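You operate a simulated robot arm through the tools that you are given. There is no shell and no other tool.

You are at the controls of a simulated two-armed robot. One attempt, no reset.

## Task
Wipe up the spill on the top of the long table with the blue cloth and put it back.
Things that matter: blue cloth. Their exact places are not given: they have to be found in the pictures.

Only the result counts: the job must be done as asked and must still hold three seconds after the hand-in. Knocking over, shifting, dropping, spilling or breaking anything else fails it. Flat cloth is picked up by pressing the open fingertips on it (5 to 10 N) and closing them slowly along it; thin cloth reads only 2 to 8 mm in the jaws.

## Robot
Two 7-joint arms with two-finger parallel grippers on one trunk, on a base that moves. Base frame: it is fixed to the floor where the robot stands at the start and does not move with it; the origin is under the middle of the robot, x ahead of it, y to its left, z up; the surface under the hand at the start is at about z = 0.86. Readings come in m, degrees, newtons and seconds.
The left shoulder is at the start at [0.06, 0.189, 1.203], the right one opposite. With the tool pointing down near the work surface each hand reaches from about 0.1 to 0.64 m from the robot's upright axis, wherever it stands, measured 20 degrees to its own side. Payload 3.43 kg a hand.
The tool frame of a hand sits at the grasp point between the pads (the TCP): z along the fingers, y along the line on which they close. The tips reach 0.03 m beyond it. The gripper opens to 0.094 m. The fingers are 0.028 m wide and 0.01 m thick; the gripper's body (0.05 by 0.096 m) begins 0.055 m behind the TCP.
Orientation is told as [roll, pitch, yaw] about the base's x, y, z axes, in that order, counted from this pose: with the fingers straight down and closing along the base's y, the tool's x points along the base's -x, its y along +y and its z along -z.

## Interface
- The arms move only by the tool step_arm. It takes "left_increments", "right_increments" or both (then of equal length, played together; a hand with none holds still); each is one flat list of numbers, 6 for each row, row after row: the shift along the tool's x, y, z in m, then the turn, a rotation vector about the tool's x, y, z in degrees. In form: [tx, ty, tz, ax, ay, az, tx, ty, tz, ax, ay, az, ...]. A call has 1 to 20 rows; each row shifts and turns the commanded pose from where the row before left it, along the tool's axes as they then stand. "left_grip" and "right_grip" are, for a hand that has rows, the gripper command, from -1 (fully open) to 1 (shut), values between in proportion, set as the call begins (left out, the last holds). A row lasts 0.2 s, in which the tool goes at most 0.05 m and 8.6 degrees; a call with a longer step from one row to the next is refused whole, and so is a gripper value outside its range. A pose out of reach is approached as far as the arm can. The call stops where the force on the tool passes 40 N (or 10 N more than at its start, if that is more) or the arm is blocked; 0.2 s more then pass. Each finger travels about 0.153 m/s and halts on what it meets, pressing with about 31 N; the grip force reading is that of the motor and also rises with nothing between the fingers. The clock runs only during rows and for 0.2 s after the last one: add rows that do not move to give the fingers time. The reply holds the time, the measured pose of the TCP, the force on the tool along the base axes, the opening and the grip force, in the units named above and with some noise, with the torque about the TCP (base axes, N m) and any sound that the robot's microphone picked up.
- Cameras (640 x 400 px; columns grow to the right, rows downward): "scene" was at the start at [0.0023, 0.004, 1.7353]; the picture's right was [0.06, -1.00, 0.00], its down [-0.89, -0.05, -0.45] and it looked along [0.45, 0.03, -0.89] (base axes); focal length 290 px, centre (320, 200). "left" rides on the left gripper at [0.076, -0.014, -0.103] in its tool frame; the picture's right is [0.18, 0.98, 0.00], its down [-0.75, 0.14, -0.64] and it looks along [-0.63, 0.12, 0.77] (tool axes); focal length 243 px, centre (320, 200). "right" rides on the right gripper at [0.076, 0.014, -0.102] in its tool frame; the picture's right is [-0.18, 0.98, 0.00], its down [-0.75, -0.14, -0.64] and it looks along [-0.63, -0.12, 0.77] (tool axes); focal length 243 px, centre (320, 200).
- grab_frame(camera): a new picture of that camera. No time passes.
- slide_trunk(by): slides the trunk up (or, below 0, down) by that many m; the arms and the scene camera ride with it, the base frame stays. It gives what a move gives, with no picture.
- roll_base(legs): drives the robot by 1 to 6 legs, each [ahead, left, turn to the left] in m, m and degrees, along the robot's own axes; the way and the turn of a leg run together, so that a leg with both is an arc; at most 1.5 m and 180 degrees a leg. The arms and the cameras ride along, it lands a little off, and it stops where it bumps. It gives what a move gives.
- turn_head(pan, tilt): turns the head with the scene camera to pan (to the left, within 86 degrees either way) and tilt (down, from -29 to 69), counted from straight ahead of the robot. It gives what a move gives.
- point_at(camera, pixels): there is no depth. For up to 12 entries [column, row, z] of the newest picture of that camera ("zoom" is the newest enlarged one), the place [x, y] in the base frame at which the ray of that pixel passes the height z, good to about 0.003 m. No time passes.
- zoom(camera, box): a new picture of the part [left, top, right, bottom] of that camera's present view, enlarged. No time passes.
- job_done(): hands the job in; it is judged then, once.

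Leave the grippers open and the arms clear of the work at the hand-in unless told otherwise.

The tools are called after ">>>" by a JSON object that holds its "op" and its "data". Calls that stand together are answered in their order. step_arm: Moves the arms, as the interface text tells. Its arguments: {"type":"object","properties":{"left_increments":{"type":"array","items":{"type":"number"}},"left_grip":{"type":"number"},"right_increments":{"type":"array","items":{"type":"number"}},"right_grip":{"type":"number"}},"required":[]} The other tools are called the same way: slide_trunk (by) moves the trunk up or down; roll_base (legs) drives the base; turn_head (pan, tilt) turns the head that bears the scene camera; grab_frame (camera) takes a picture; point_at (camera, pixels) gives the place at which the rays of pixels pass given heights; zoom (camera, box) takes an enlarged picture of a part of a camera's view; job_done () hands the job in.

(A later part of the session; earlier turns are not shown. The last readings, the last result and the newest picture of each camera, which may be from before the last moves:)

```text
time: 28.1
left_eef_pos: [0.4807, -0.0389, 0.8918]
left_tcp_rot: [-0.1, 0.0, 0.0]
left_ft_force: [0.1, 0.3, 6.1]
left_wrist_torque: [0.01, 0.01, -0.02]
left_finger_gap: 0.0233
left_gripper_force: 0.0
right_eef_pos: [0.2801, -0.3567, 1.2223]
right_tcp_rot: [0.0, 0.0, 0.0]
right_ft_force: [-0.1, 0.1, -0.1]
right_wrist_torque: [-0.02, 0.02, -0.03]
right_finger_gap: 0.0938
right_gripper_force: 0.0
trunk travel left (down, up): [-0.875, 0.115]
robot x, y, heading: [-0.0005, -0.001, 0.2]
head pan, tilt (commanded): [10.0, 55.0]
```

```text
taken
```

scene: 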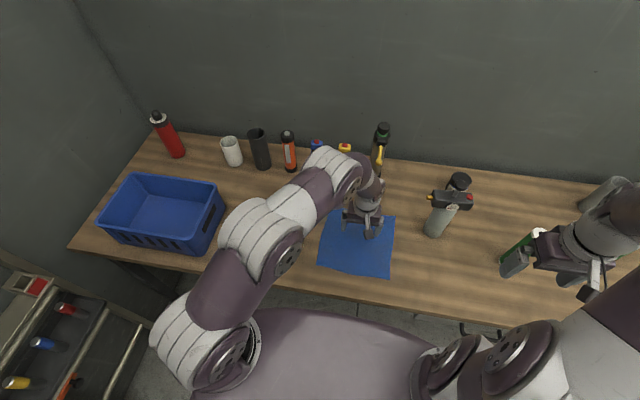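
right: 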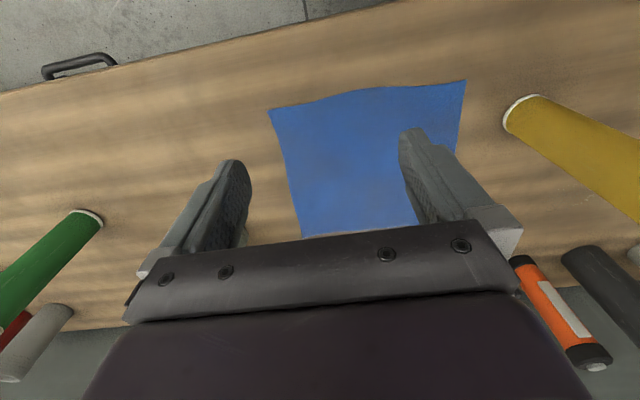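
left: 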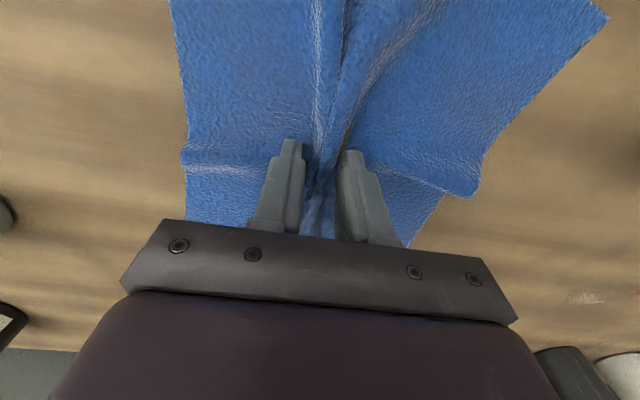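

The fold is well between the fingers at 23 mm, 6.1 N. Closing on, still in small steps, to the pinch.

>>> {"op": "step_arm", "data": {"left_increments": [0, 0, 0.0002, 0, 0, 0, 0, 0, 0, 0, 0, 0], "left_grip": 0.6}}

>>> {"op": "step_arm", "data": {"left_increments": [0, 0, 0, 0, 0, 0, 0, 0, 0, 0, 0, 0], "left_grip": 0.7}}

>>> {"op": "step_arm", "data": {"left_increments": [0, 0, 0, 0, 0, 0, 0, 0, 0, 0, 0, 0], "left_grip": 0.8}}

>>> {"op": "step_arm", "data": {"left_increments": [0, 0, 0, 0, 0, 0, 0, 0, 0, 0, 0, 0], "left_grip": 0.9}}

>>> {"op": "step_arm", "data": {"left_increments": [0, 0, 0, 0, 0, 0, 0, 0, 0, 0, 0, 0], "left_grip": 1.0}}

>>> {"op": "grab_frame", "data": {"camera": "left"}}

```text
time: 28.6
left_eef_pos: [0.4817, -0.0391, 0.8913]
left_tcp_rot: [0.0, -0.2, -0.1]
left_ft_force: [1.3, -0.5, 5.7]
left_wrist_torque: [0.0, -0.02, 0.01]
left_finger_gap: 0.0182
left_gripper_force: 0.0
right_eef_pos: [0.2809, -0.3575, 1.2217]
right_tcp_rot: [0.0, 0.0, 0.0]
right_ft_force: [-0.7, -0.3, -0.4]
right_wrist_torque: [0.0, 0.02, -0.01]
right_finger_gap: 0.0938
right_gripper_force: 0.0
trunk travel left (down, up): [-0.875, 0.115]
robot x, y, heading: [-0.0036, -0.0027, 0.1]
head pan, tilt (commanded): [10.0, 55.0]
```

```text
time: 29.2
left_eef_pos: [0.4806, -0.038, 0.8906]
left_tcp_rot: [0.0, 0.0, -0.1]
left_ft_force: [0.3, 0.2, 7.0]
left_wrist_torque: [-0.04, 0.0, 0.02]
left_finger_gap: 0.0135
left_gripper_force: 0.1
right_eef_pos: [0.2798, -0.3583, 1.2227]
right_tcp_rot: [0.0, 0.0, 0.0]
right_ft_force: [-0.2, 0.2, -0.4]
right_wrist_torque: [-0.01, 0.01, 0.0]
right_finger_gap: 0.0941
right_gripper_force: 0.0
trunk travel left (down, up): [-0.875, 0.115]
robot x, y, heading: [-0.0004, 0.0024, -0.1]
head pan, tilt (commanded): [10.0, 55.0]
```

```text
time: 29.9
left_eef_pos: [0.4813, -0.0386, 0.8915]
left_tcp_rot: [-0.1, 0.0, 0.0]
left_ft_force: [0.7, -0.3, 6.3]
left_wrist_torque: [-0.03, -0.04, -0.01]
left_finger_gap: 0.0091
left_gripper_force: 0.0
right_eef_pos: [0.2794, -0.3575, 1.2217]
right_tcp_rot: [0.0, 0.0, 0.0]
right_ft_force: [-0.1, 0.2, 1.1]
right_wrist_torque: [0.01, -0.02, 0.0]
right_finger_gap: 0.0939
right_gripper_force: 0.0
trunk travel left (down, up): [-0.875, 0.115]
robot x, y, heading: [-0.0005, 0.0001, -0.1]
head pan, tilt (commanded): [10.0, 55.0]
```

```text
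time: 30.4
left_eef_pos: [0.48, -0.0386, 0.8914]
left_tcp_rot: [-0.1, 0.0, -0.1]
left_ft_force: [-1.1, -0.8, 7.3]
left_wrist_torque: [-0.04, 0.01, -0.02]
left_finger_gap: 0.0067
left_gripper_force: 31.2
right_eef_pos: [0.2797, -0.3566, 1.2214]
right_tcp_rot: [0.0, -0.1, 0.0]
right_ft_force: [-0.2, 0.0, 0.0]
right_wrist_torque: [0.0, -0.03, 0.02]
right_finger_gap: 0.0941
right_gripper_force: 0.1
trunk travel left (down, up): [-0.875, 0.115]
robot x, y, heading: [0.0024, 0.0019, 0.0]
head pan, tilt (commanded): [10.0, 55.0]
```

```text
time: 31.1
left_eef_pos: [0.4801, -0.0388, 0.8902]
left_tcp_rot: [0.0, 0.0, 0.0]
left_ft_force: [-0.4, -1.0, 7.8]
left_wrist_torque: [-0.04, -0.01, -0.02]
left_finger_gap: 0.0065
left_gripper_force: 31.2
right_eef_pos: [0.2813, -0.3574, 1.2226]
right_tcp_rot: [0.0, 0.1, 0.0]
right_ft_force: [-0.2, 0.4, 0.3]
right_wrist_torque: [-0.04, -0.02, 0.03]
right_finger_gap: 0.0942
right_gripper_force: 0.0
trunk travel left (down, up): [-0.875, 0.115]
robot x, y, heading: [-0.0005, 0.0003, 0.2]
head pan, tilt (commanded): [10.0, 55.0]
```

```text
taken
```

left: 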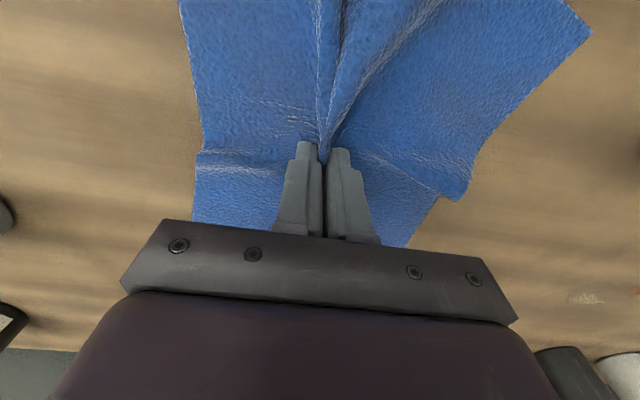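

Pinched: gap 6.5 mm with 31 N grip, two layers of cloth. Before moving I'll check the bin's near edge and row-of-items fronts in the scene view so the path is clear.

>>> {"op": "grab_frame", "data": {"camera": "scene"}}

>>> {"op": "zoom", "data": {"camera": "scene", "box": [90, 110, 410, 290]}}

>>> {"op": "point_at", "data": {"camera": "scene", "pixels": [[205, 253, 0.86], [224, 215, 0.93], [218, 182, 0.97], [224, 207, 0.97], [262, 170, 0.86], [292, 173, 0.86], [317, 174, 0.86], [232, 166, 0.86]]}}

```text
taken
```

scene: 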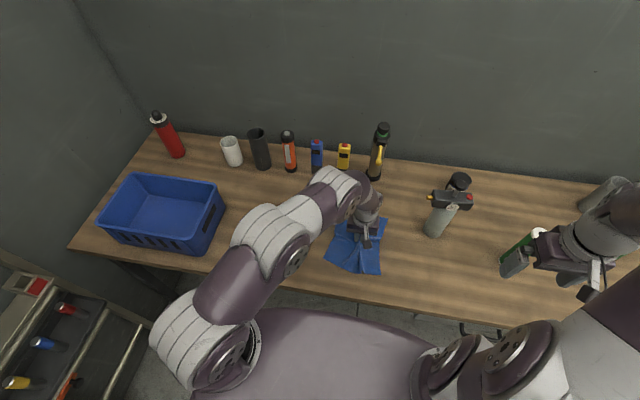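

```text
2.00 times, centred on (250, 200) of scene
```

zoom: 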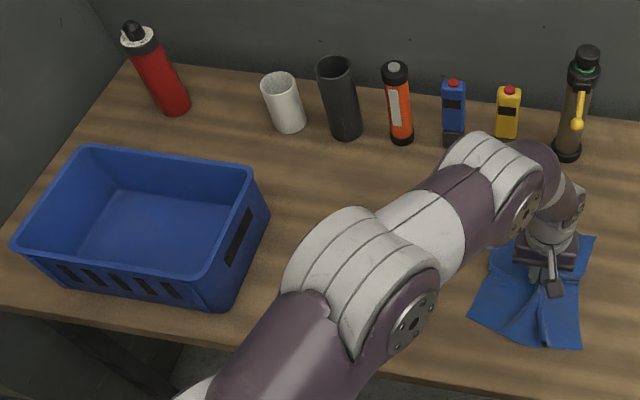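

```text
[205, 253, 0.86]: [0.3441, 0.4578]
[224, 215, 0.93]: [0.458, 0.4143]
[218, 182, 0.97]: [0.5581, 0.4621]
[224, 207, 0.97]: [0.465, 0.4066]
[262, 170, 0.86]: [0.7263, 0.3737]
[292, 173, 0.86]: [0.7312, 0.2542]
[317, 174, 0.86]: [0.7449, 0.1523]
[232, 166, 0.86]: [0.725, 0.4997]
```

The path is clear: the bin's near side is at y≥0.41 and the row of items starts at x≥0.725. Now I'll lift the cloth centre by about 7 cm and look.

>>> {"op": "step_arm", "data": {"left_increments": [0, 0, -0.015, 0, 0, 0, 0, 0, -0.02, 0, 0, 0, 0, 0, -0.02, 0, 0, 0, 0, 0, -0.015, 0, 0, 0, 0, 0, 0, 0, 0, 0]}}

>>> {"op": "grab_frame", "data": {"camera": "left"}}

>>> {"op": "zoom", "data": {"camera": "scene", "box": [240, 130, 440, 290]}}

```text
time: 32.2
left_eef_pos: [0.4817, -0.0376, 0.9604]
left_tcp_rot: [0.0, -0.1, 0.0]
left_ft_force: [0.6, -0.7, 0.5]
left_wrist_torque: [-0.02, 0.01, -0.05]
left_finger_gap: 0.0063
left_gripper_force: 30.7
right_eef_pos: [0.2806, -0.3578, 1.2217]
right_tcp_rot: [0.0, 0.0, -0.1]
right_ft_force: [0.1, 0.0, 0.4]
right_wrist_torque: [0.02, 0.01, -0.01]
right_finger_gap: 0.094
right_gripper_force: 0.0
trunk travel left (down, up): [-0.875, 0.115]
robot x, y, heading: [-0.0005, -0.0003, -0.2]
head pan, tilt (commanded): [10.0, 55.0]
```

```text
taken
```

left: 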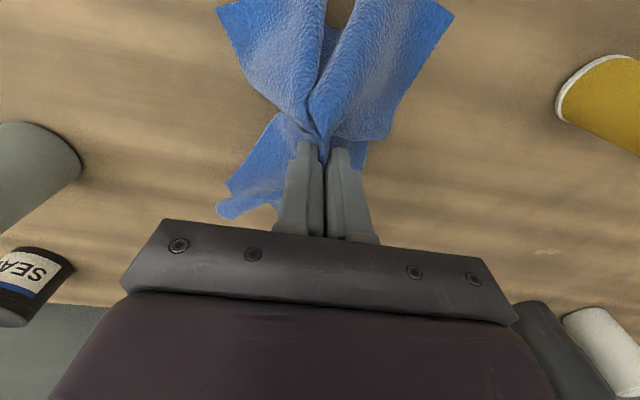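

```text
2.50 times, centred on (340, 210) of scene
```

zoom: 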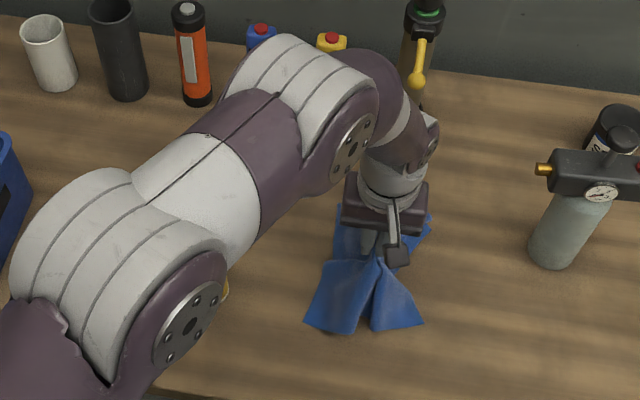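

The cloth hangs well like a bow from the fingers. Next: forward to x≈0.585 while rising to z≈0.99 (keeping clear of the tube at x≤0.44), then left toward the spill.

>>> {"op": "step_arm", "data": {"left_increments": [-0.025, 0, -0.01, 0, 0, 0, -0.026, 0, -0.01, 0, 0, 0, -0.026, 0, -0.01, 0, 0, 0, -0.026, 0, 0, 0, 0, 0, 0, 0.03, 0, 0, 0, 0, 0, 0.03, 0, 0, 0, 0, 0, 0.03, 0, 0, 0, 0, 0, 0.03, 0, 0, 0, 0, 0, 0, 0, 0, 0, 0]}}

>>> {"op": "grab_frame", "data": {"camera": "scene"}}

>>> {"op": "grab_frame", "data": {"camera": "left"}}

```text
time: 34.2
left_eef_pos: [0.5756, 0.0816, 0.9894]
left_tcp_rot: [0.0, -0.1, 0.0]
left_ft_force: [0.0, -0.2, -0.4]
left_wrist_torque: [0.04, 0.03, -0.01]
left_finger_gap: 0.0062
left_gripper_force: 30.8
left hand out of reach, approached as far as the arm can: row 4
right_eef_pos: [0.2808, -0.3586, 1.2233]
right_tcp_rot: [0.0, 0.1, 0.0]
right_ft_force: [-0.3, 0.2, 0.1]
right_wrist_torque: [0.01, 0.02, 0.03]
right_finger_gap: 0.0938
right_gripper_force: 0.1
trunk travel left (down, up): [-0.875, 0.115]
robot x, y, heading: [-0.0006, -0.0009, -0.0]
head pan, tilt (commanded): [10.0, 55.0]
```

```text
taken
```

scene: 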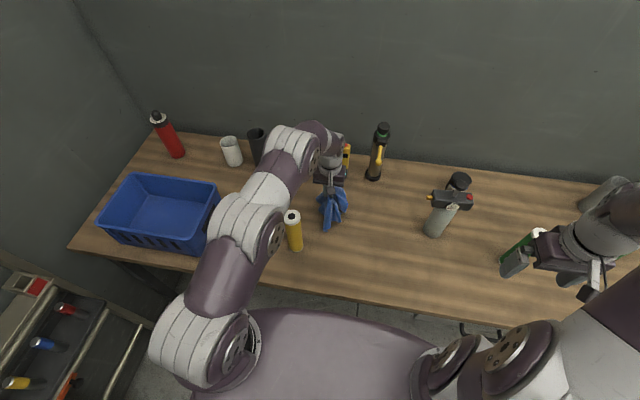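

```text
taken
```

left: 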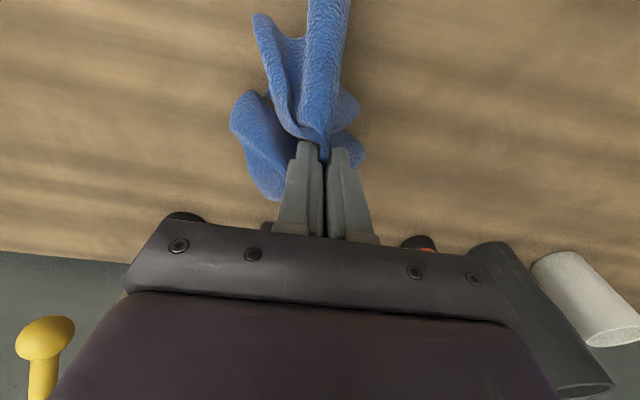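

The arm touched its reach limit at x≈0.58 with the hand vertical, so I'll use a slight forward tilt of the fingers for the far part of the spill. First move left past the tube to y≈0.25, then tilt 15° about the tool's y.

>>> {"op": "step_arm", "data": {"left_increments": [0, 0.034, 0, 0, 0, 0, 0, 0.034, 0, 0, 0, 0, 0, 0.034, 0, 0, 0, 0, 0, 0.034, 0, 0, 0, 0, 0, 0.034, 0, 0, 0, 0, 0, 0, 0, 0, -5, 0, 0, 0, 0, 0, -5, 0, 0, 0, 0, 0, -5, 0, 0, 0, 0, 0, 0, 0]}}

>>> {"op": "grab_frame", "data": {"camera": "left"}}

>>> {"op": "grab_frame", "data": {"camera": "scene"}}

```text
time: 36.2
left_eef_pos: [0.5763, 0.2523, 0.9916]
left_tcp_rot: [0.0, -14.9, 0.0]
left_ft_force: [0.8, 0.1, 0.7]
left_wrist_torque: [0.01, 0.0, 0.0]
left_finger_gap: 0.0061
left_gripper_force: 31.0
right_eef_pos: [0.2801, -0.3578, 1.2223]
right_tcp_rot: [-0.1, -0.1, 0.0]
right_ft_force: [-0.5, -0.5, 0.8]
right_wrist_torque: [0.02, 0.01, 0.0]
right_finger_gap: 0.0937
right_gripper_force: 0.0
trunk travel left (down, up): [-0.875, 0.115]
robot x, y, heading: [-0.0, 0.0021, 0.3]
head pan, tilt (commanded): [10.0, 55.0]
```

```text
taken
```

left: 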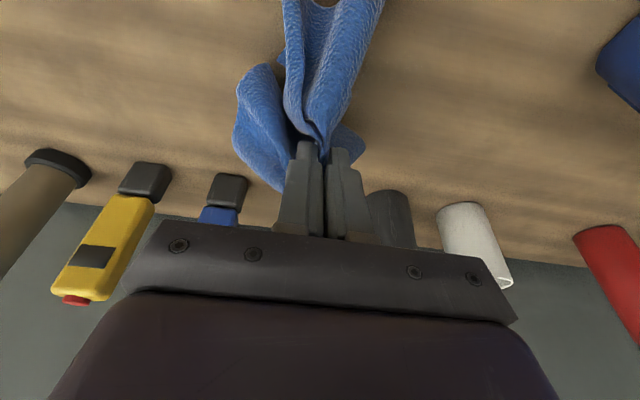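

```text
taken
```

scene: 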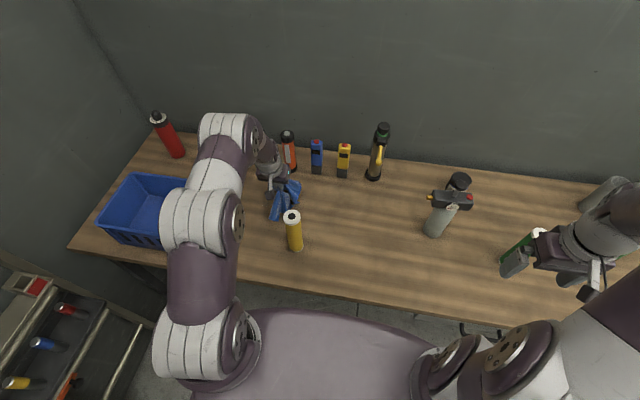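

The hand is at (0.576, 0.252) tilted 15°, the cloth bunched below the tips and nothing else touched. Lowering it straight down onto the right edge of the puddle.

>>> {"op": "step_arm", "data": {"left_increments": [0.00518, 0, 0.01932, 0, 0, 0, 0.00518, 0, 0.01932, 0, 0, 0, 0.00518, 0, 0.01932, 0, 0, 0, 0.00388, 0, 0.01449, 0, 0, 0, 0.0013, 0, 0.0048, 0, 0, 0, 0.0013, 0, 0.0048, 0, 0, 0, 0, 0, 0, 0, 0, 0]}}

>>> {"op": "grab_frame", "data": {"camera": "left"}}

```text
time: 37.9
left_eef_pos: [0.5759, 0.2512, 0.9046]
left_tcp_rot: [0.0, -15.0, 0.1]
left_ft_force: [0.0, 0.0, -0.3]
left_wrist_torque: [0.0, 0.0, -0.05]
left_finger_gap: 0.0064
left_gripper_force: 30.8
right_eef_pos: [0.2819, -0.357, 1.221]
right_tcp_rot: [-0.1, 0.0, 0.1]
right_ft_force: [-0.7, -0.2, 0.8]
right_wrist_torque: [0.0, -0.02, 0.02]
right_finger_gap: 0.0941
right_gripper_force: 0.0
trunk travel left (down, up): [-0.875, 0.115]
robot x, y, heading: [0.0016, 0.0037, 0.1]
head pan, tilt (commanded): [10.0, 55.0]
```

```text
taken
```

left: 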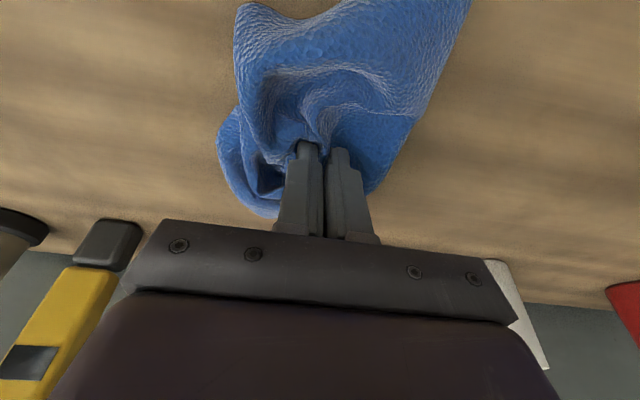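

At z=0.905 the cloth has spread round the tips, no force yet. Lowering on in millimetres to press.

>>> {"op": "step_arm", "data": {"left_increments": [0.0013, 0, 0.0048, 0, 0, 0, 0.0008, 0, 0.0029, 0, 0, 0, 0.0005, 0, 0.0019, 0, 0, 0, 0, 0, 0, 0, 0, 0]}}

```text
time: 38.9
left_eef_pos: [0.5764, 0.2542, 0.8968]
left_tcp_rot: [0.0, -15.0, -0.1]
left_ft_force: [-0.4, 0.8, 1.3]
left_wrist_torque: [0.01, -0.02, -0.01]
left_finger_gap: 0.0063
left_gripper_force: 31.3
right_eef_pos: [0.2814, -0.3578, 1.222]
right_tcp_rot: [0.0, 0.0, 0.1]
right_ft_force: [-0.2, -0.4, -0.2]
right_wrist_torque: [0.0, -0.01, 0.0]
right_finger_gap: 0.0941
right_gripper_force: 0.0
trunk travel left (down, up): [-0.875, 0.115]
robot x, y, heading: [0.0007, 0.0027, -0.2]
head pan, tilt (commanded): [10.0, 55.0]
```

Reading 1.3 N at z=0.897, so contact is starting. A millimetre or two more.

>>> {"op": "step_arm", "data": {"left_increments": [0.0003, 0, 0.001, 0, 0, 0, 0.0003, 0, 0.001, 0, 0, 0, 0, 0, 0, 0, 0, 0]}}

```text
time: 39.6
left_eef_pos: [0.5753, 0.2523, 0.8955]
left_tcp_rot: [0.0, -15.1, 0.0]
left_ft_force: [-1.2, -0.3, 6.7]
left_wrist_torque: [0.05, 0.03, -0.02]
left_finger_gap: 0.0061
left_gripper_force: 31.4
right_eef_pos: [0.2795, -0.3573, 1.2213]
right_tcp_rot: [0.0, 0.0, 0.0]
right_ft_force: [0.9, -0.2, -0.1]
right_wrist_torque: [0.02, 0.02, 0.01]
right_finger_gap: 0.0941
right_gripper_force: 0.1
trunk travel left (down, up): [-0.875, 0.115]
robot x, y, heading: [0.001, -0.0011, -0.0]
head pan, tilt (commanded): [10.0, 55.0]
```

6.7 N pressing. Begin wiping: first stroke left across the puddle to y≈0.335.

>>> {"op": "step_arm", "data": {"left_increments": [0, 0.014, 0, 0, 0, 0, 0, 0.014, 0, 0, 0, 0, 0, 0.014, 0, 0, 0, 0, 0, 0.014, 0, 0, 0, 0, 0, 0.014, 0, 0, 0, 0, 0, 0.012, 0, 0, 0, 0, 0, 0, 0, 0, 0, 0]}}

>>> {"op": "grab_frame", "data": {"camera": "left"}}

```text
time: 41.2
left_eef_pos: [0.5746, 0.3343, 0.8944]
left_tcp_rot: [0.0, -15.0, 0.0]
left_ft_force: [-0.6, -3.3, 4.5]
left_wrist_torque: [-0.03, 0.02, -0.02]
left_finger_gap: 0.0063
left_gripper_force: 30.5
right_eef_pos: [0.2814, -0.3584, 1.2224]
right_tcp_rot: [0.1, 0.0, 0.0]
right_ft_force: [-0.5, 0.3, 0.2]
right_wrist_torque: [0.05, -0.03, -0.03]
right_finger_gap: 0.094
right_gripper_force: 0.1
trunk travel left (down, up): [-0.875, 0.115]
robot x, y, heading: [0.0004, 0.0033, -0.2]
head pan, tilt (commanded): [10.0, 55.0]
```

```text
taken
```

left: 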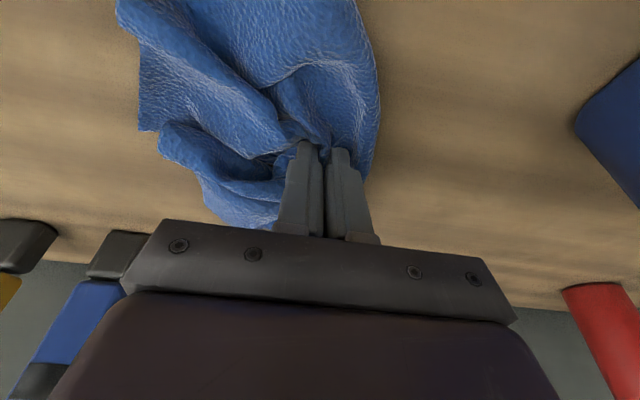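

Stroke done, 4.5 N and a steady drag of 3 N; the cloth follows. Now pressing half a millimetre more, moving 2 cm forward and stroking back right.

>>> {"op": "step_arm", "data": {"left_increments": [-0.0096, 0, 0.0032, 0, 0, 0, -0.0096, 0, 0.0026, 0, 0, 0, 0, -0.014, 0, 0, 0, 0, 0, -0.014, 0, 0, 0, 0, 0, -0.014, 0, 0, 0, 0, 0, -0.014, 0, 0, 0, 0, 0, -0.014, 0, 0, 0, 0, 0, -0.014, 0, 0, 0, 0, 0, 0, 0, 0, 0, 0]}}

>>> {"op": "grab_frame", "data": {"camera": "left"}}

```text
time: 43.2
left_eef_pos: [0.5955, 0.2485, 0.8928]
left_tcp_rot: [-0.1, -15.1, 0.0]
left_ft_force: [1.0, 2.3, 10.1]
left_wrist_torque: [0.09, 0.02, -0.02]
left_finger_gap: 0.0064
left_gripper_force: 30.8
right_eef_pos: [0.2791, -0.3571, 1.2227]
right_tcp_rot: [0.1, 0.1, 0.0]
right_ft_force: [-0.2, -0.1, 0.1]
right_wrist_torque: [0.02, 0.0, -0.02]
right_finger_gap: 0.0938
right_gripper_force: 0.0
trunk travel left (down, up): [-0.875, 0.115]
robot x, y, heading: [0.0002, -0.002, -0.0]
head pan, tilt (commanded): [10.0, 55.0]
```

```text
taken
```

left: 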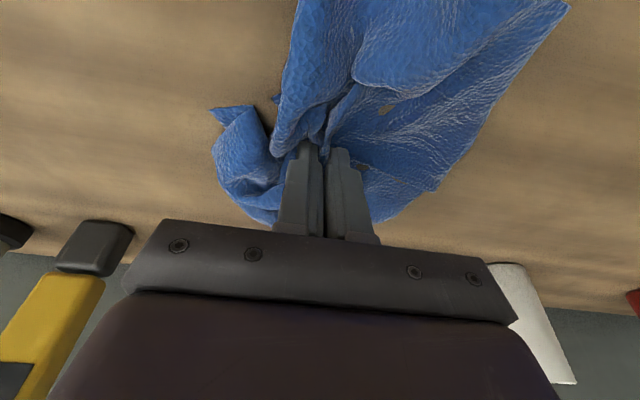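

10.1 N at (0.596, 0.249). Going 2 cm farther forward and stroking left again over the far part of the puddle.

>>> {"op": "step_arm", "data": {"left_increments": [-0.0096, 0, 0.0026, 0, 0, 0, -0.0096, 0, 0.0026, 0, 0, 0, 0, 0.014, 0, 0, 0, 0, 0, 0.014, 0, 0, 0, 0, 0, 0.014, 0, 0, 0, 0, 0, 0.014, 0, 0, 0, 0, 0, 0.014, 0, 0, 0, 0, 0, 0.014, 0, 0, 0, 0, 0, 0, 0, 0, 0, 0]}}

>>> {"op": "grab_frame", "data": {"camera": "left"}}

```text
time: 45.2
left_eef_pos: [0.6155, 0.3334, 0.8926]
left_tcp_rot: [0.1, -15.1, 0.0]
left_ft_force: [0.4, -3.7, 9.5]
left_wrist_torque: [-0.06, 0.06, -0.01]
left_finger_gap: 0.0062
left_gripper_force: 31.1
right_eef_pos: [0.2792, -0.3584, 1.2225]
right_tcp_rot: [0.1, -0.1, 0.1]
right_ft_force: [-0.7, -0.5, -0.3]
right_wrist_torque: [0.01, -0.01, 0.01]
right_finger_gap: 0.0941
right_gripper_force: 0.0
trunk travel left (down, up): [-0.875, 0.115]
robot x, y, heading: [0.0012, 0.0016, 0.0]
head pan, tilt (commanded): [10.0, 55.0]
```

```text
taken
```

left: 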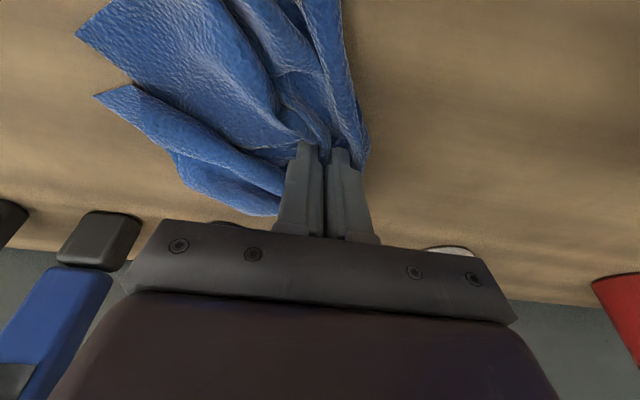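

9.5 N still. Next: stroke back right along x≈0.615, draw toward the robot to x≈0.555, and stroke left along the near edge.

>>> {"op": "step_arm", "data": {"left_increments": [0, -0.014, 0, 0, 0, 0, 0, -0.014, 0, 0, 0, 0, 0, -0.014, 0, 0, 0, 0, 0, -0.014, 0, 0, 0, 0, 0, -0.014, 0, 0, 0, 0, 0, -0.014, 0, 0, 0, 0, 0.0145, 0, -0.0039, 0, 0, 0, 0.0145, 0, -0.0039, 0, 0, 0, 0.0145, 0, -0.0039, 0, 0, 0, 0.0145, 0, -0.0039, 0, 0, 0, 0, 0.014, 0, 0, 0, 0, 0, 0.014, 0, 0, 0, 0, 0, 0.014, 0, 0, 0, 0, 0, 0.014, 0, 0, 0, 0, 0, 0.014, 0, 0, 0, 0, 0, 0.014, 0, 0, 0, 0, 0, 0, 0, 0, 0, 0]}}

>>> {"op": "grab_frame", "data": {"camera": "left"}}

```text
time: 48.9
left_eef_pos: [0.5565, 0.3339, 0.8919]
left_tcp_rot: [0.1, -15.0, 0.0]
left_ft_force: [0.0, -2.5, 8.8]
left_wrist_torque: [-0.06, 0.06, -0.04]
left_finger_gap: 0.0059
left_gripper_force: 30.7
right_eef_pos: [0.2798, -0.3593, 1.2225]
right_tcp_rot: [0.1, 0.1, 0.0]
right_ft_force: [-0.3, -0.4, 0.0]
right_wrist_torque: [0.03, -0.01, -0.03]
right_finger_gap: 0.0942
right_gripper_force: 0.1
trunk travel left (down, up): [-0.875, 0.115]
robot x, y, heading: [-0.003, 0.0014, -0.1]
head pan, tilt (commanded): [10.0, 55.0]
```

```text
taken
```

left: 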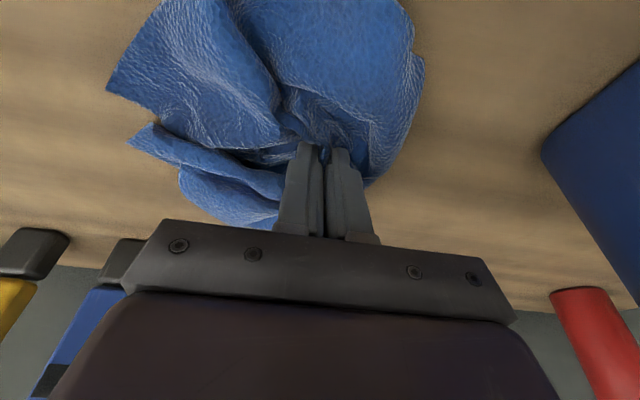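

The whole area has been crossed once along y at 9–10 N. Now a second pass crosswise: strokes along x between 0.553 and 0.623, shifting right 2 cm each time.

>>> {"op": "step_arm", "data": {"left_increments": [-0.0169, 0, 0.0045, 0, 0, 0, -0.0169, 0, 0.0045, 0, 0, 0, -0.0169, 0, 0.0045, 0, 0, 0, -0.0155, 0, 0.0042, 0, 0, 0, 0, -0.02, 0, 0, 0, 0, 0.0169, 0, -0.0045, 0, 0, 0, 0.0169, 0, -0.0045, 0, 0, 0, 0.0169, 0, -0.0045, 0, 0, 0, 0.0169, 0, -0.0045, 0, 0, 0, 0, -0.02, 0, 0, 0, 0, -0.0169, 0, 0.0045, 0, 0, 0, -0.0169, 0, 0.0045, 0, 0, 0, -0.0169, 0, 0.0045, 0, 0, 0, -0.0169, 0, 0.0045, 0, 0, 0, 0, -0.02, 0, 0, 0, 0, 0.0169, 0, -0.0045, 0, 0, 0, 0.0169, 0, -0.0045, 0, 0, 0, 0.0169, 0, -0.0045, 0, 0, 0, 0.0169, 0, -0.0045, 0, 0, 0]}}

>>> {"op": "grab_frame", "data": {"camera": "left"}}

```text
time: 52.9
left_eef_pos: [0.5549, 0.2732, 0.8933]
left_tcp_rot: [0.1, -15.1, 0.0]
left_ft_force: [2.8, -0.8, 5.9]
left_wrist_torque: [0.02, 0.01, 0.03]
left_finger_gap: 0.0063
left_gripper_force: 30.7
right_eef_pos: [0.28, -0.358, 1.2226]
right_tcp_rot: [0.0, 0.0, -0.1]
right_ft_force: [-1.0, -0.1, 0.2]
right_wrist_torque: [0.01, 0.01, 0.0]
right_finger_gap: 0.0939
right_gripper_force: 0.1
trunk travel left (down, up): [-0.875, 0.115]
robot x, y, heading: [0.001, -0.0002, -0.0]
head pan, tilt (commanded): [10.0, 55.0]
```

```text
taken
```

left: 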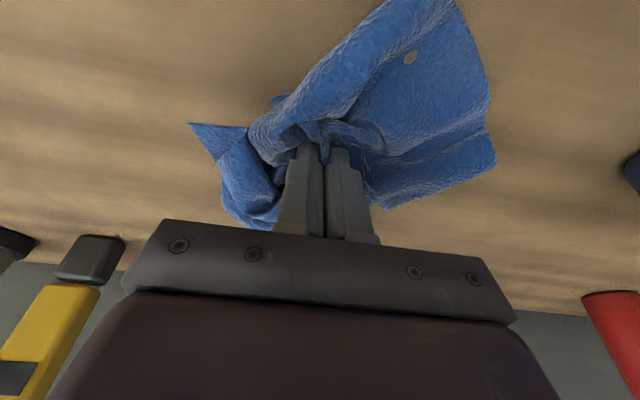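

Continuing: one more x stroke at y≈0.253, then two more y strokes at intermediate x.

>>> {"op": "step_arm", "data": {"left_increments": [0, -0.02, 0.0003, 0, 0, 0, -0.0169, 0, 0.0045, 0, 0, 0, -0.0169, 0, 0.0045, 0, 0, 0, -0.0169, 0, 0.0045, 0, 0, 0, 0, 0.02, 0, 0, 0, 0, 0, 0.02, 0, 0, 0, 0, 0, 0.02, 0, 0, 0, 0, 0, 0.02, 0, 0, 0, 0, 0.0193, 0, -0.0052, 0, 0, 0, 0, -0.02, 0, 0, 0, 0, 0, -0.02, 0, 0, 0, 0, 0, -0.02, 0, 0, 0, 0, 0, -0.02, 0, 0, 0, 0, 0.0193, 0, -0.0052, 0, 0, 0, 0, 0.02, 0, 0, 0, 0, 0, 0.02, 0, 0, 0, 0, 0, 0.02, 0, 0, 0, 0, 0, 0.02, 0, 0, 0, 0]}}

>>> {"op": "grab_frame", "data": {"camera": "left"}}

```text
time: 56.6
left_eef_pos: [0.564, 0.3329, 0.8931]
left_tcp_rot: [0.0, -15.1, 0.0]
left_ft_force: [0.5, -4.0, 13.2]
left_wrist_torque: [-0.16, 0.08, 0.02]
left_finger_gap: 0.0062
left_gripper_force: 31.4
right_eef_pos: [0.2797, -0.3588, 1.222]
right_tcp_rot: [-0.1, -0.2, 0.0]
right_ft_force: [-0.1, 0.0, 0.8]
right_wrist_torque: [0.0, 0.0, 0.0]
right_finger_gap: 0.0939
right_gripper_force: 0.1
trunk travel left (down, up): [-0.875, 0.115]
robot x, y, heading: [-0.0012, -0.0043, -0.1]
head pan, tilt (commanded): [10.0, 55.0]
```

```text
taken
```

left: 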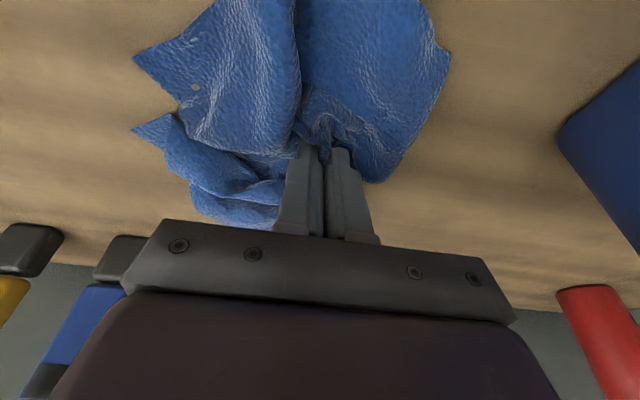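

Two passes done at 6–13 N over the whole puddle. Now I'll lift the cloth straight up about 10 cm, move right to y≈0.26, and straighten the hand.

>>> {"op": "step_arm", "data": {"left_increments": [-0.0052, 0, -0.0193, 0, 0, 0, -0.0052, 0, -0.0193, 0, 0, 0, -0.0052, 0, -0.0193, 0, 0, 0, -0.0052, 0, -0.0193, 0, 0, 0, -0.0052, 0, -0.0193, 0, 0, 0, -0.0106, -0.025, 0.0028, 0, 0, 0, 0, -0.025, 0, 0, 0, 0, 0, -0.025, 0, 0, 0, 0, 0, 0, 0, 0, 5, 0, 0, 0, 0, 0, 5, 0, 0, 0, 0, 0, 5, 0, 0, 0, 0, 0, 0, 0]}}

>>> {"op": "grab_frame", "data": {"camera": "left"}}

>>> {"op": "grab_frame", "data": {"camera": "scene"}}

```text
time: 59.2
left_eef_pos: [0.5785, 0.2608, 0.9914]
left_tcp_rot: [0.0, 0.1, 0.0]
left_ft_force: [0.1, 0.1, 0.8]
left_wrist_torque: [0.01, 0.01, -0.02]
left_finger_gap: 0.0064
left_gripper_force: 30.7
right_eef_pos: [0.2815, -0.3578, 1.2231]
right_tcp_rot: [0.0, 0.0, 0.0]
right_ft_force: [-0.1, 0.2, -0.7]
right_wrist_torque: [-0.03, 0.02, 0.03]
right_finger_gap: 0.094
right_gripper_force: 0.0
trunk travel left (down, up): [-0.875, 0.115]
robot x, y, heading: [0.0002, 0.0007, 0.1]
head pan, tilt (commanded): [10.0, 55.0]
```

```text
taken
```

left: 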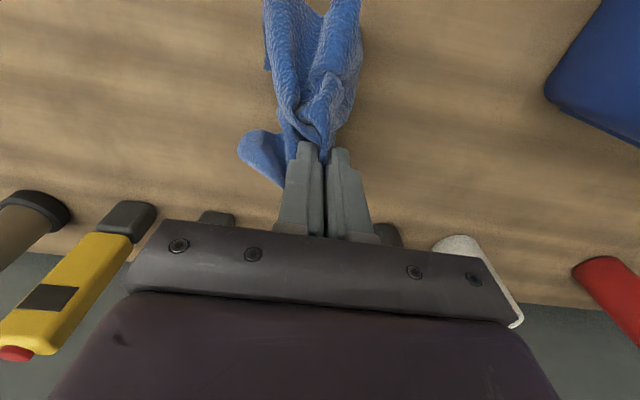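

```text
taken
```

scene: 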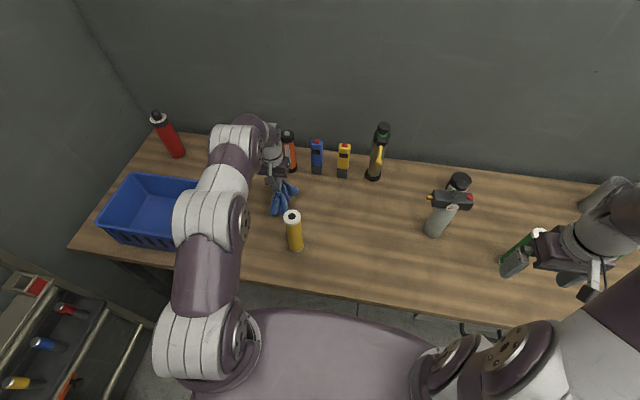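

The cloth is lifted and nothing else moved. I'll rise to z≈1.06 so the cloth hangs free, go right past the tube along x≈0.578, then diagonally back over its home spot.

>>> {"op": "step_arm", "data": {"left_increments": [0, 0, -0.035, 0, 0, 0, 0, 0, -0.035, 0, 0, 0, 0, -0.03, 0, 0, 0, 0, 0, -0.03, 0, 0, 0, 0, 0, -0.03, 0, 0, 0, 0, 0, -0.03, 0, 0, 0, 0, 0, -0.03, 0, 0, 0, 0, 0, -0.03, 0, 0, 0, 0, 0.0195, -0.0235, 0, 0, 0, 0, 0.0195, -0.0235, 0, 0, 0, 0, 0.0195, -0.0235, 0, 0, 0, 0, 0.0195, -0.0235, 0, 0, 0, 0, 0.0195, -0.0235, 0, 0, 0, 0, 0, 0, 0, 0, 0, 0]}}

>>> {"op": "grab_frame", "data": {"camera": "left"}}

>>> {"op": "grab_frame", "data": {"camera": "scene"}}

```text
time: 62.2
left_eef_pos: [0.48, -0.0394, 1.0624]
left_tcp_rot: [0.1, 0.0, 0.0]
left_ft_force: [-0.3, 0.3, 0.3]
left_wrist_torque: [0.0, -0.02, -0.05]
left_finger_gap: 0.0062
left_gripper_force: 30.8
right_eef_pos: [0.2817, -0.3573, 1.2223]
right_tcp_rot: [0.0, -0.1, 0.0]
right_ft_force: [0.9, 0.8, 0.2]
right_wrist_torque: [0.0, -0.03, 0.0]
right_finger_gap: 0.094
right_gripper_force: 0.1
trunk travel left (down, up): [-0.875, 0.115]
robot x, y, heading: [-0.0006, -0.0004, 0.0]
head pan, tilt (commanded): [10.0, 55.0]
```

```text
taken
```

left: 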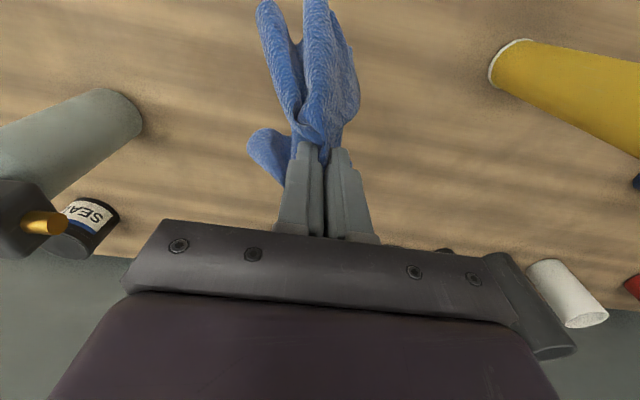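

```text
taken
```

scene: 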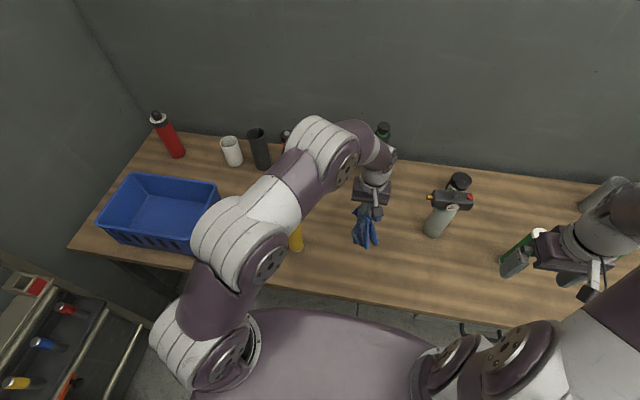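

Back over the home spot at z=1.06. Now I check whether the spill is gone: in the left camera it should lie near (510,215).

>>> {"op": "zoom", "data": {"camera": "left", "box": [410, 150, 590, 262]}}

>>> {"op": "point_at", "data": {"camera": "zoom", "pixels": [[320, 200, 0.86], [350, 240, 0.86], [300, 260, 0.86], [400, 260, 0.86], [200, 200, 0.86]]}}

```text
3.56 times, centred on (500, 206) of left
```

zoom: 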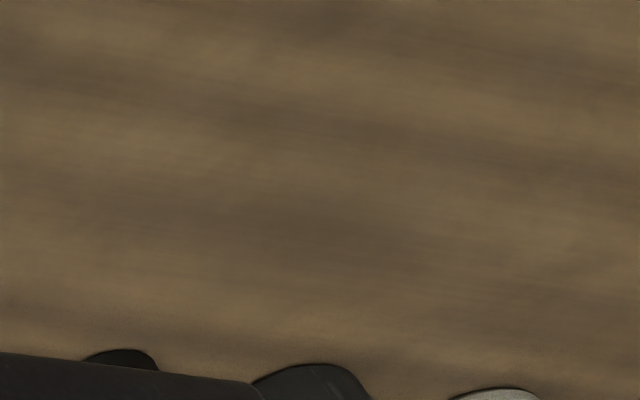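

```text
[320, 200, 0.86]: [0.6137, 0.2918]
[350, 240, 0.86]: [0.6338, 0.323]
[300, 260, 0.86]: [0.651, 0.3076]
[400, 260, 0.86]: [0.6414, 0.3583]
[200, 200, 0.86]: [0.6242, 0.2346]
```

No ring or glints remain at the puddle's place in this view. I'll lower to z≈0.96, the same pose from which the glint was visible before wiping, and compare.

>>> {"op": "step_arm", "data": {"left_increments": [0, 0, 0.025, 0, 0, 0, 0, 0, 0.025, 0, 0, 0, 0, 0, 0.025, 0, 0, 0, 0, 0, 0.025, 0, 0, 0, 0, 0, 0, 0, 0, 0]}}

>>> {"op": "grab_frame", "data": {"camera": "left"}}

>>> {"op": "zoom", "data": {"camera": "left", "box": [470, 200, 630, 300]}}

```text
time: 63.5
left_eef_pos: [0.4787, -0.0367, 0.9629]
left_tcp_rot: [-0.1, 0.1, 0.0]
left_ft_force: [-1.2, -0.5, -0.1]
left_wrist_torque: [0.04, -0.02, 0.01]
left_finger_gap: 0.0063
left_gripper_force: 30.9
right_eef_pos: [0.2787, -0.3572, 1.2227]
right_tcp_rot: [-0.1, 0.0, 0.0]
right_ft_force: [0.2, 0.7, 0.7]
right_wrist_torque: [0.01, -0.01, 0.01]
right_finger_gap: 0.0939
right_gripper_force: 0.1
trunk travel left (down, up): [-0.875, 0.115]
robot x, y, heading: [0.001, -0.0006, 0.0]
head pan, tilt (commanded): [10.0, 55.0]
```

```text
taken
```

left: 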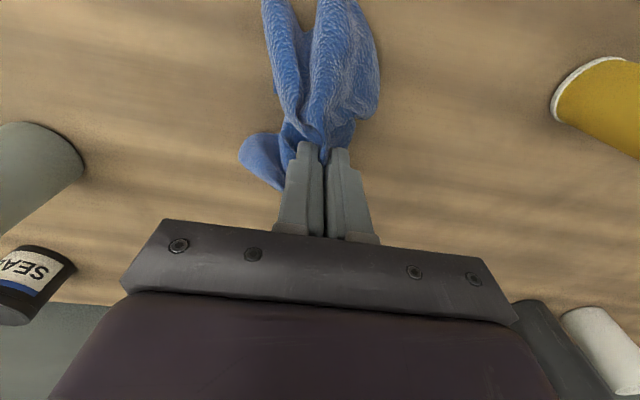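

```text
4.00 times, centred on (550, 250) of left
```

zoom: 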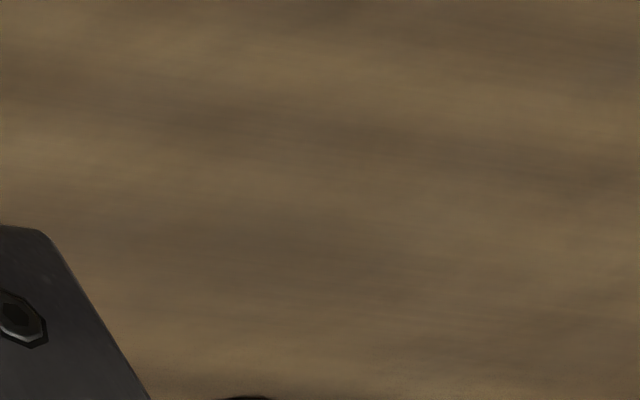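

The glint that was at (545,252) is gone: the spill is wiped. Before releasing the cloth, I'll check the rest of the bench with the right camera for any other puddle.

>>> {"op": "grab_frame", "data": {"camera": "right"}}

>>> {"op": "zoom", "data": {"camera": "right", "box": [0, 0, 320, 220]}}

>>> {"op": "zoom", "data": {"camera": "right", "box": [320, 0, 640, 220]}}

>>> {"op": "zoom", "data": {"camera": "scene", "box": [380, 140, 620, 300]}}

```text
taken
```

right: 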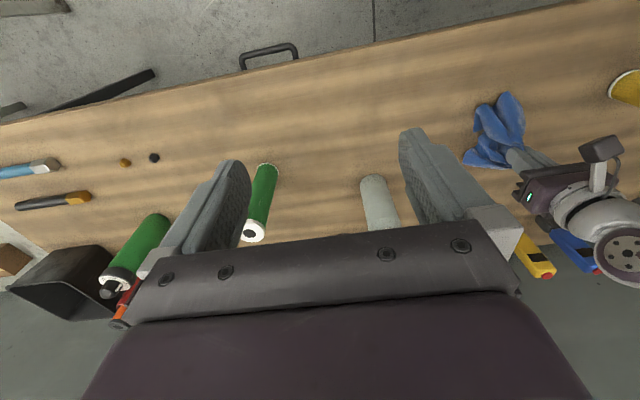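

```text
1.82 times, centred on (160, 110) of right
```

zoom: 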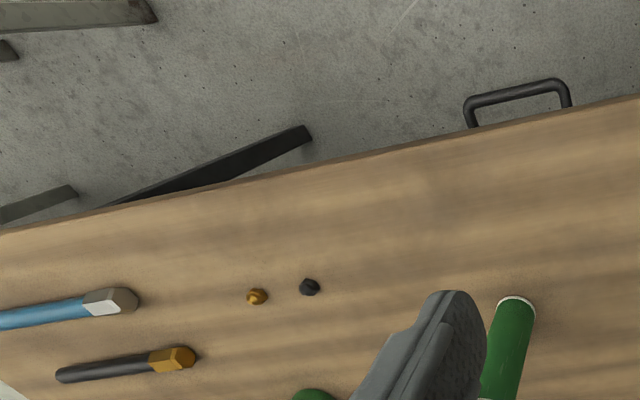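

```text
1.82 times, centred on (480, 110) of right
```

zoom: 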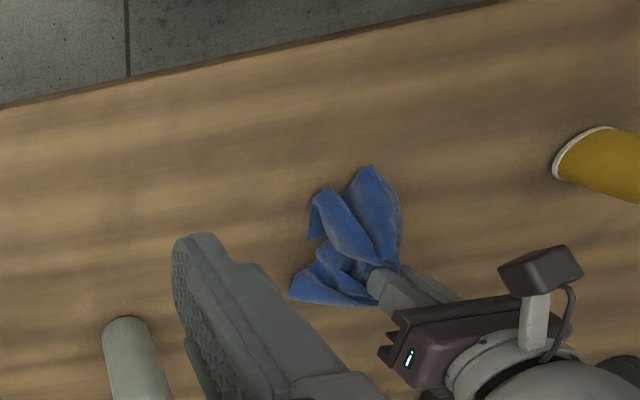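

```text
2.50 times, centred on (500, 220) of scene
```

zoom: 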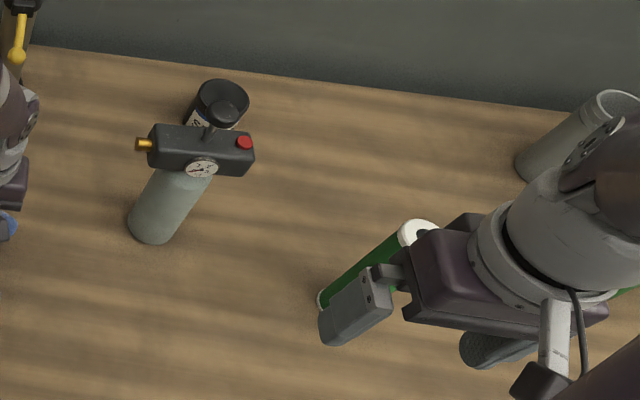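

No other puddle anywhere. Now I lower the cloth at its home centre down to light contact.

>>> {"op": "step_arm", "data": {"left_increments": [0, 0, 0.015, 0, 0, 0, 0, 0, 0.015, 0, 0, 0, 0, 0, 0.015, 0, 0, 0, 0, 0, 0.012, 0, 0, 0, 0, 0, 0.006, 0, 0, 0, 0, 0, 0, 0, 0, 0]}}

>>> {"op": "grab_frame", "data": {"camera": "left"}}

>>> {"op": "zoom", "data": {"camera": "scene", "box": [240, 130, 440, 290]}}

```text
time: 64.8
left_eef_pos: [0.4804, -0.0375, 0.8995]
left_tcp_rot: [0.0, -0.1, 0.0]
left_ft_force: [0.2, 0.5, 0.9]
left_wrist_torque: [-0.01, 0.0, -0.02]
left_finger_gap: 0.0064
left_gripper_force: 31.1
right_eef_pos: [0.2806, -0.3587, 1.2233]
right_tcp_rot: [0.0, 0.0, 0.0]
right_ft_force: [-0.1, -0.6, -0.5]
right_wrist_torque: [0.0, -0.01, -0.02]
right_finger_gap: 0.0939
right_gripper_force: 0.1
trunk travel left (down, up): [-0.875, 0.115]
robot x, y, heading: [0.0024, -0.0005, -0.1]
head pan, tilt (commanded): [10.0, 55.0]
```

```text
taken
```

left: 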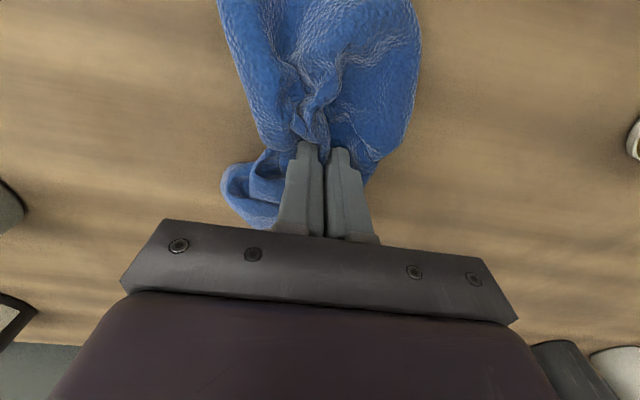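

```text
2.50 times, centred on (340, 210) of scene
```

zoom: 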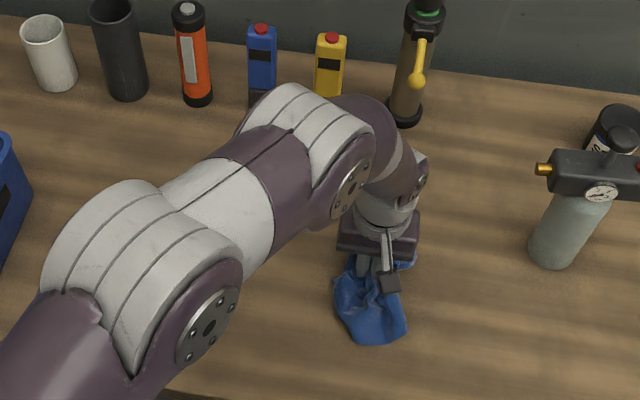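

The cloth rests on its home spot, bunched. I'll open the fingers slowly in steps; opening also spreads the fold.

>>> {"op": "step_arm", "data": {"left_increments": [0, 0, 0, 0, 0, 0, 0, 0, 0, 0, 0, 0], "left_grip": 0.7}}

>>> {"op": "step_arm", "data": {"left_increments": [0, 0, 0, 0, 0, 0, 0, 0, 0, 0, 0, 0], "left_grip": 0.4}}

>>> {"op": "grab_frame", "data": {"camera": "left"}}

```text
time: 65.5
left_eef_pos: [0.4799, -0.0383, 0.9001]
left_tcp_rot: [0.0, 0.0, -0.1]
left_ft_force: [0.4, 0.2, -0.9]
left_wrist_torque: [-0.02, -0.01, -0.05]
left_finger_gap: 0.0141
left_gripper_force: 0.1
right_eef_pos: [0.2804, -0.3574, 1.2223]
right_tcp_rot: [0.0, 0.0, 0.0]
right_ft_force: [0.2, 0.7, 0.1]
right_wrist_torque: [0.02, 0.01, 0.01]
right_finger_gap: 0.0941
right_gripper_force: 0.0
trunk travel left (down, up): [-0.875, 0.115]
robot x, y, heading: [0.0023, -0.0018, 0.0]
head pan, tilt (commanded): [10.0, 55.0]
```

```text
time: 66.0
left_eef_pos: [0.4811, -0.0388, 0.899]
left_tcp_rot: [0.1, 0.0, 0.0]
left_ft_force: [0.8, -0.6, 0.4]
left_wrist_torque: [0.03, -0.01, 0.0]
left_finger_gap: 0.028
left_gripper_force: 0.0
right_eef_pos: [0.2816, -0.3569, 1.2217]
right_tcp_rot: [-0.1, 0.0, 0.0]
right_ft_force: [-0.1, 0.2, 0.4]
right_wrist_torque: [0.03, 0.0, 0.01]
right_finger_gap: 0.0938
right_gripper_force: 0.1
trunk travel left (down, up): [-0.875, 0.115]
robot x, y, heading: [0.0007, 0.001, -0.2]
head pan, tilt (commanded): [10.0, 55.0]
```

```text
taken
```

left: 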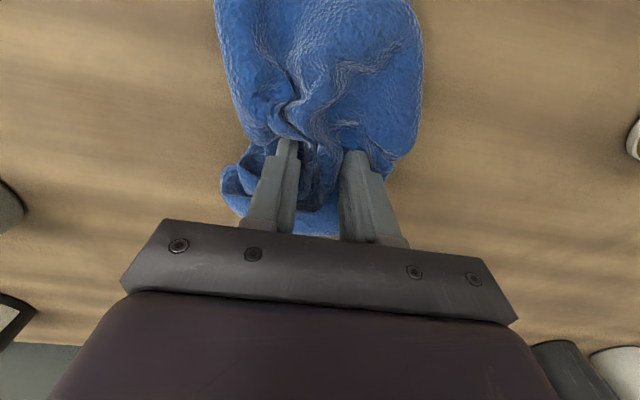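

The fold is free of the fingers at 28 mm. I'll rise slowly straight up with this opening, so the cloth stays, then look.

>>> {"op": "step_arm", "data": {"left_increments": [0, 0, -0.01, 0, 0, 0, 0, 0, -0.015, 0, 0, 0, 0, 0, -0.02, 0, 0, 0, 0, 0, -0.03, 0, 0, 0, 0, 0, -0.03, 0, 0, 0, 0, 0, -0.03, 0, 0, 0, 0, 0, -0.03, 0, 0, 0, 0, 0, 0, 0, 0, 0], "left_grip": 0.2}}

>>> {"op": "grab_frame", "data": {"camera": "left"}}

>>> {"op": "zoom", "data": {"camera": "scene", "box": [240, 130, 440, 290]}}

```text
time: 67.8
left_eef_pos: [0.4809, -0.0392, 1.0647]
left_tcp_rot: [-0.1, 0.0, 0.0]
left_ft_force: [-0.5, 0.4, -0.1]
left_wrist_torque: [-0.02, -0.02, 0.01]
left_finger_gap: 0.0375
left_gripper_force: 0.1
right_eef_pos: [0.2809, -0.3565, 1.2207]
right_tcp_rot: [0.1, 0.1, 0.0]
right_ft_force: [-0.3, 0.4, -0.6]
right_wrist_torque: [0.01, -0.01, 0.0]
right_finger_gap: 0.0937
right_gripper_force: 0.1
trunk travel left (down, up): [-0.875, 0.115]
robot x, y, heading: [0.0017, 0.005, -0.1]
head pan, tilt (commanded): [10.0, 55.0]
```

```text
taken
```

left: 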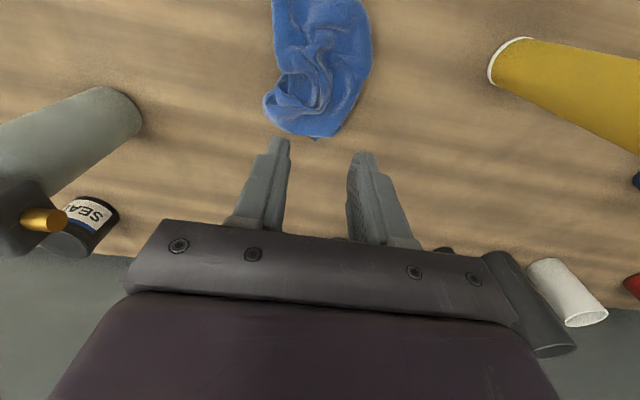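

```text
2.50 times, centred on (340, 210) of scene
```

zoom: 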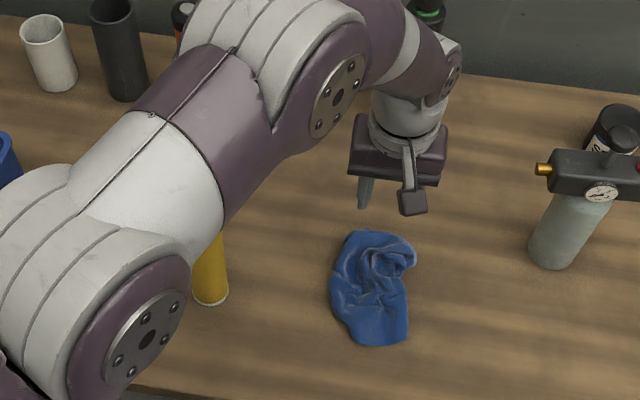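

The cloth lies on its home area but crumpled. I'll measure where it lies now.

>>> {"op": "point_at", "data": {"camera": "zoom", "pixels": [[375, 232, 0.87], [330, 290, 0.865], [365, 345, 0.865], [405, 340, 0.865], [415, 260, 0.87], [372, 290, 0.88]]}}

>>> {"op": "point_at", "data": {"camera": "left", "pixels": [[275, 0, 0.865], [368, 0, 0.865], [263, 100, 0.87], [316, 138, 0.87], [370, 50, 0.865]]}}

```text
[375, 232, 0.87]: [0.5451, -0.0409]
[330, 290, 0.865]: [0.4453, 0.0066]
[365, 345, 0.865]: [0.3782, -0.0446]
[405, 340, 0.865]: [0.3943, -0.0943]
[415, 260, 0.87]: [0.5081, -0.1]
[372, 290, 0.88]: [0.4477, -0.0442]
```

```text
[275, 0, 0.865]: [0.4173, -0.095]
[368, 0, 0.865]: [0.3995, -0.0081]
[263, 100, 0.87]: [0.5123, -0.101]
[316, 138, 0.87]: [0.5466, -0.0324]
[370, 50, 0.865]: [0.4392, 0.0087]
```

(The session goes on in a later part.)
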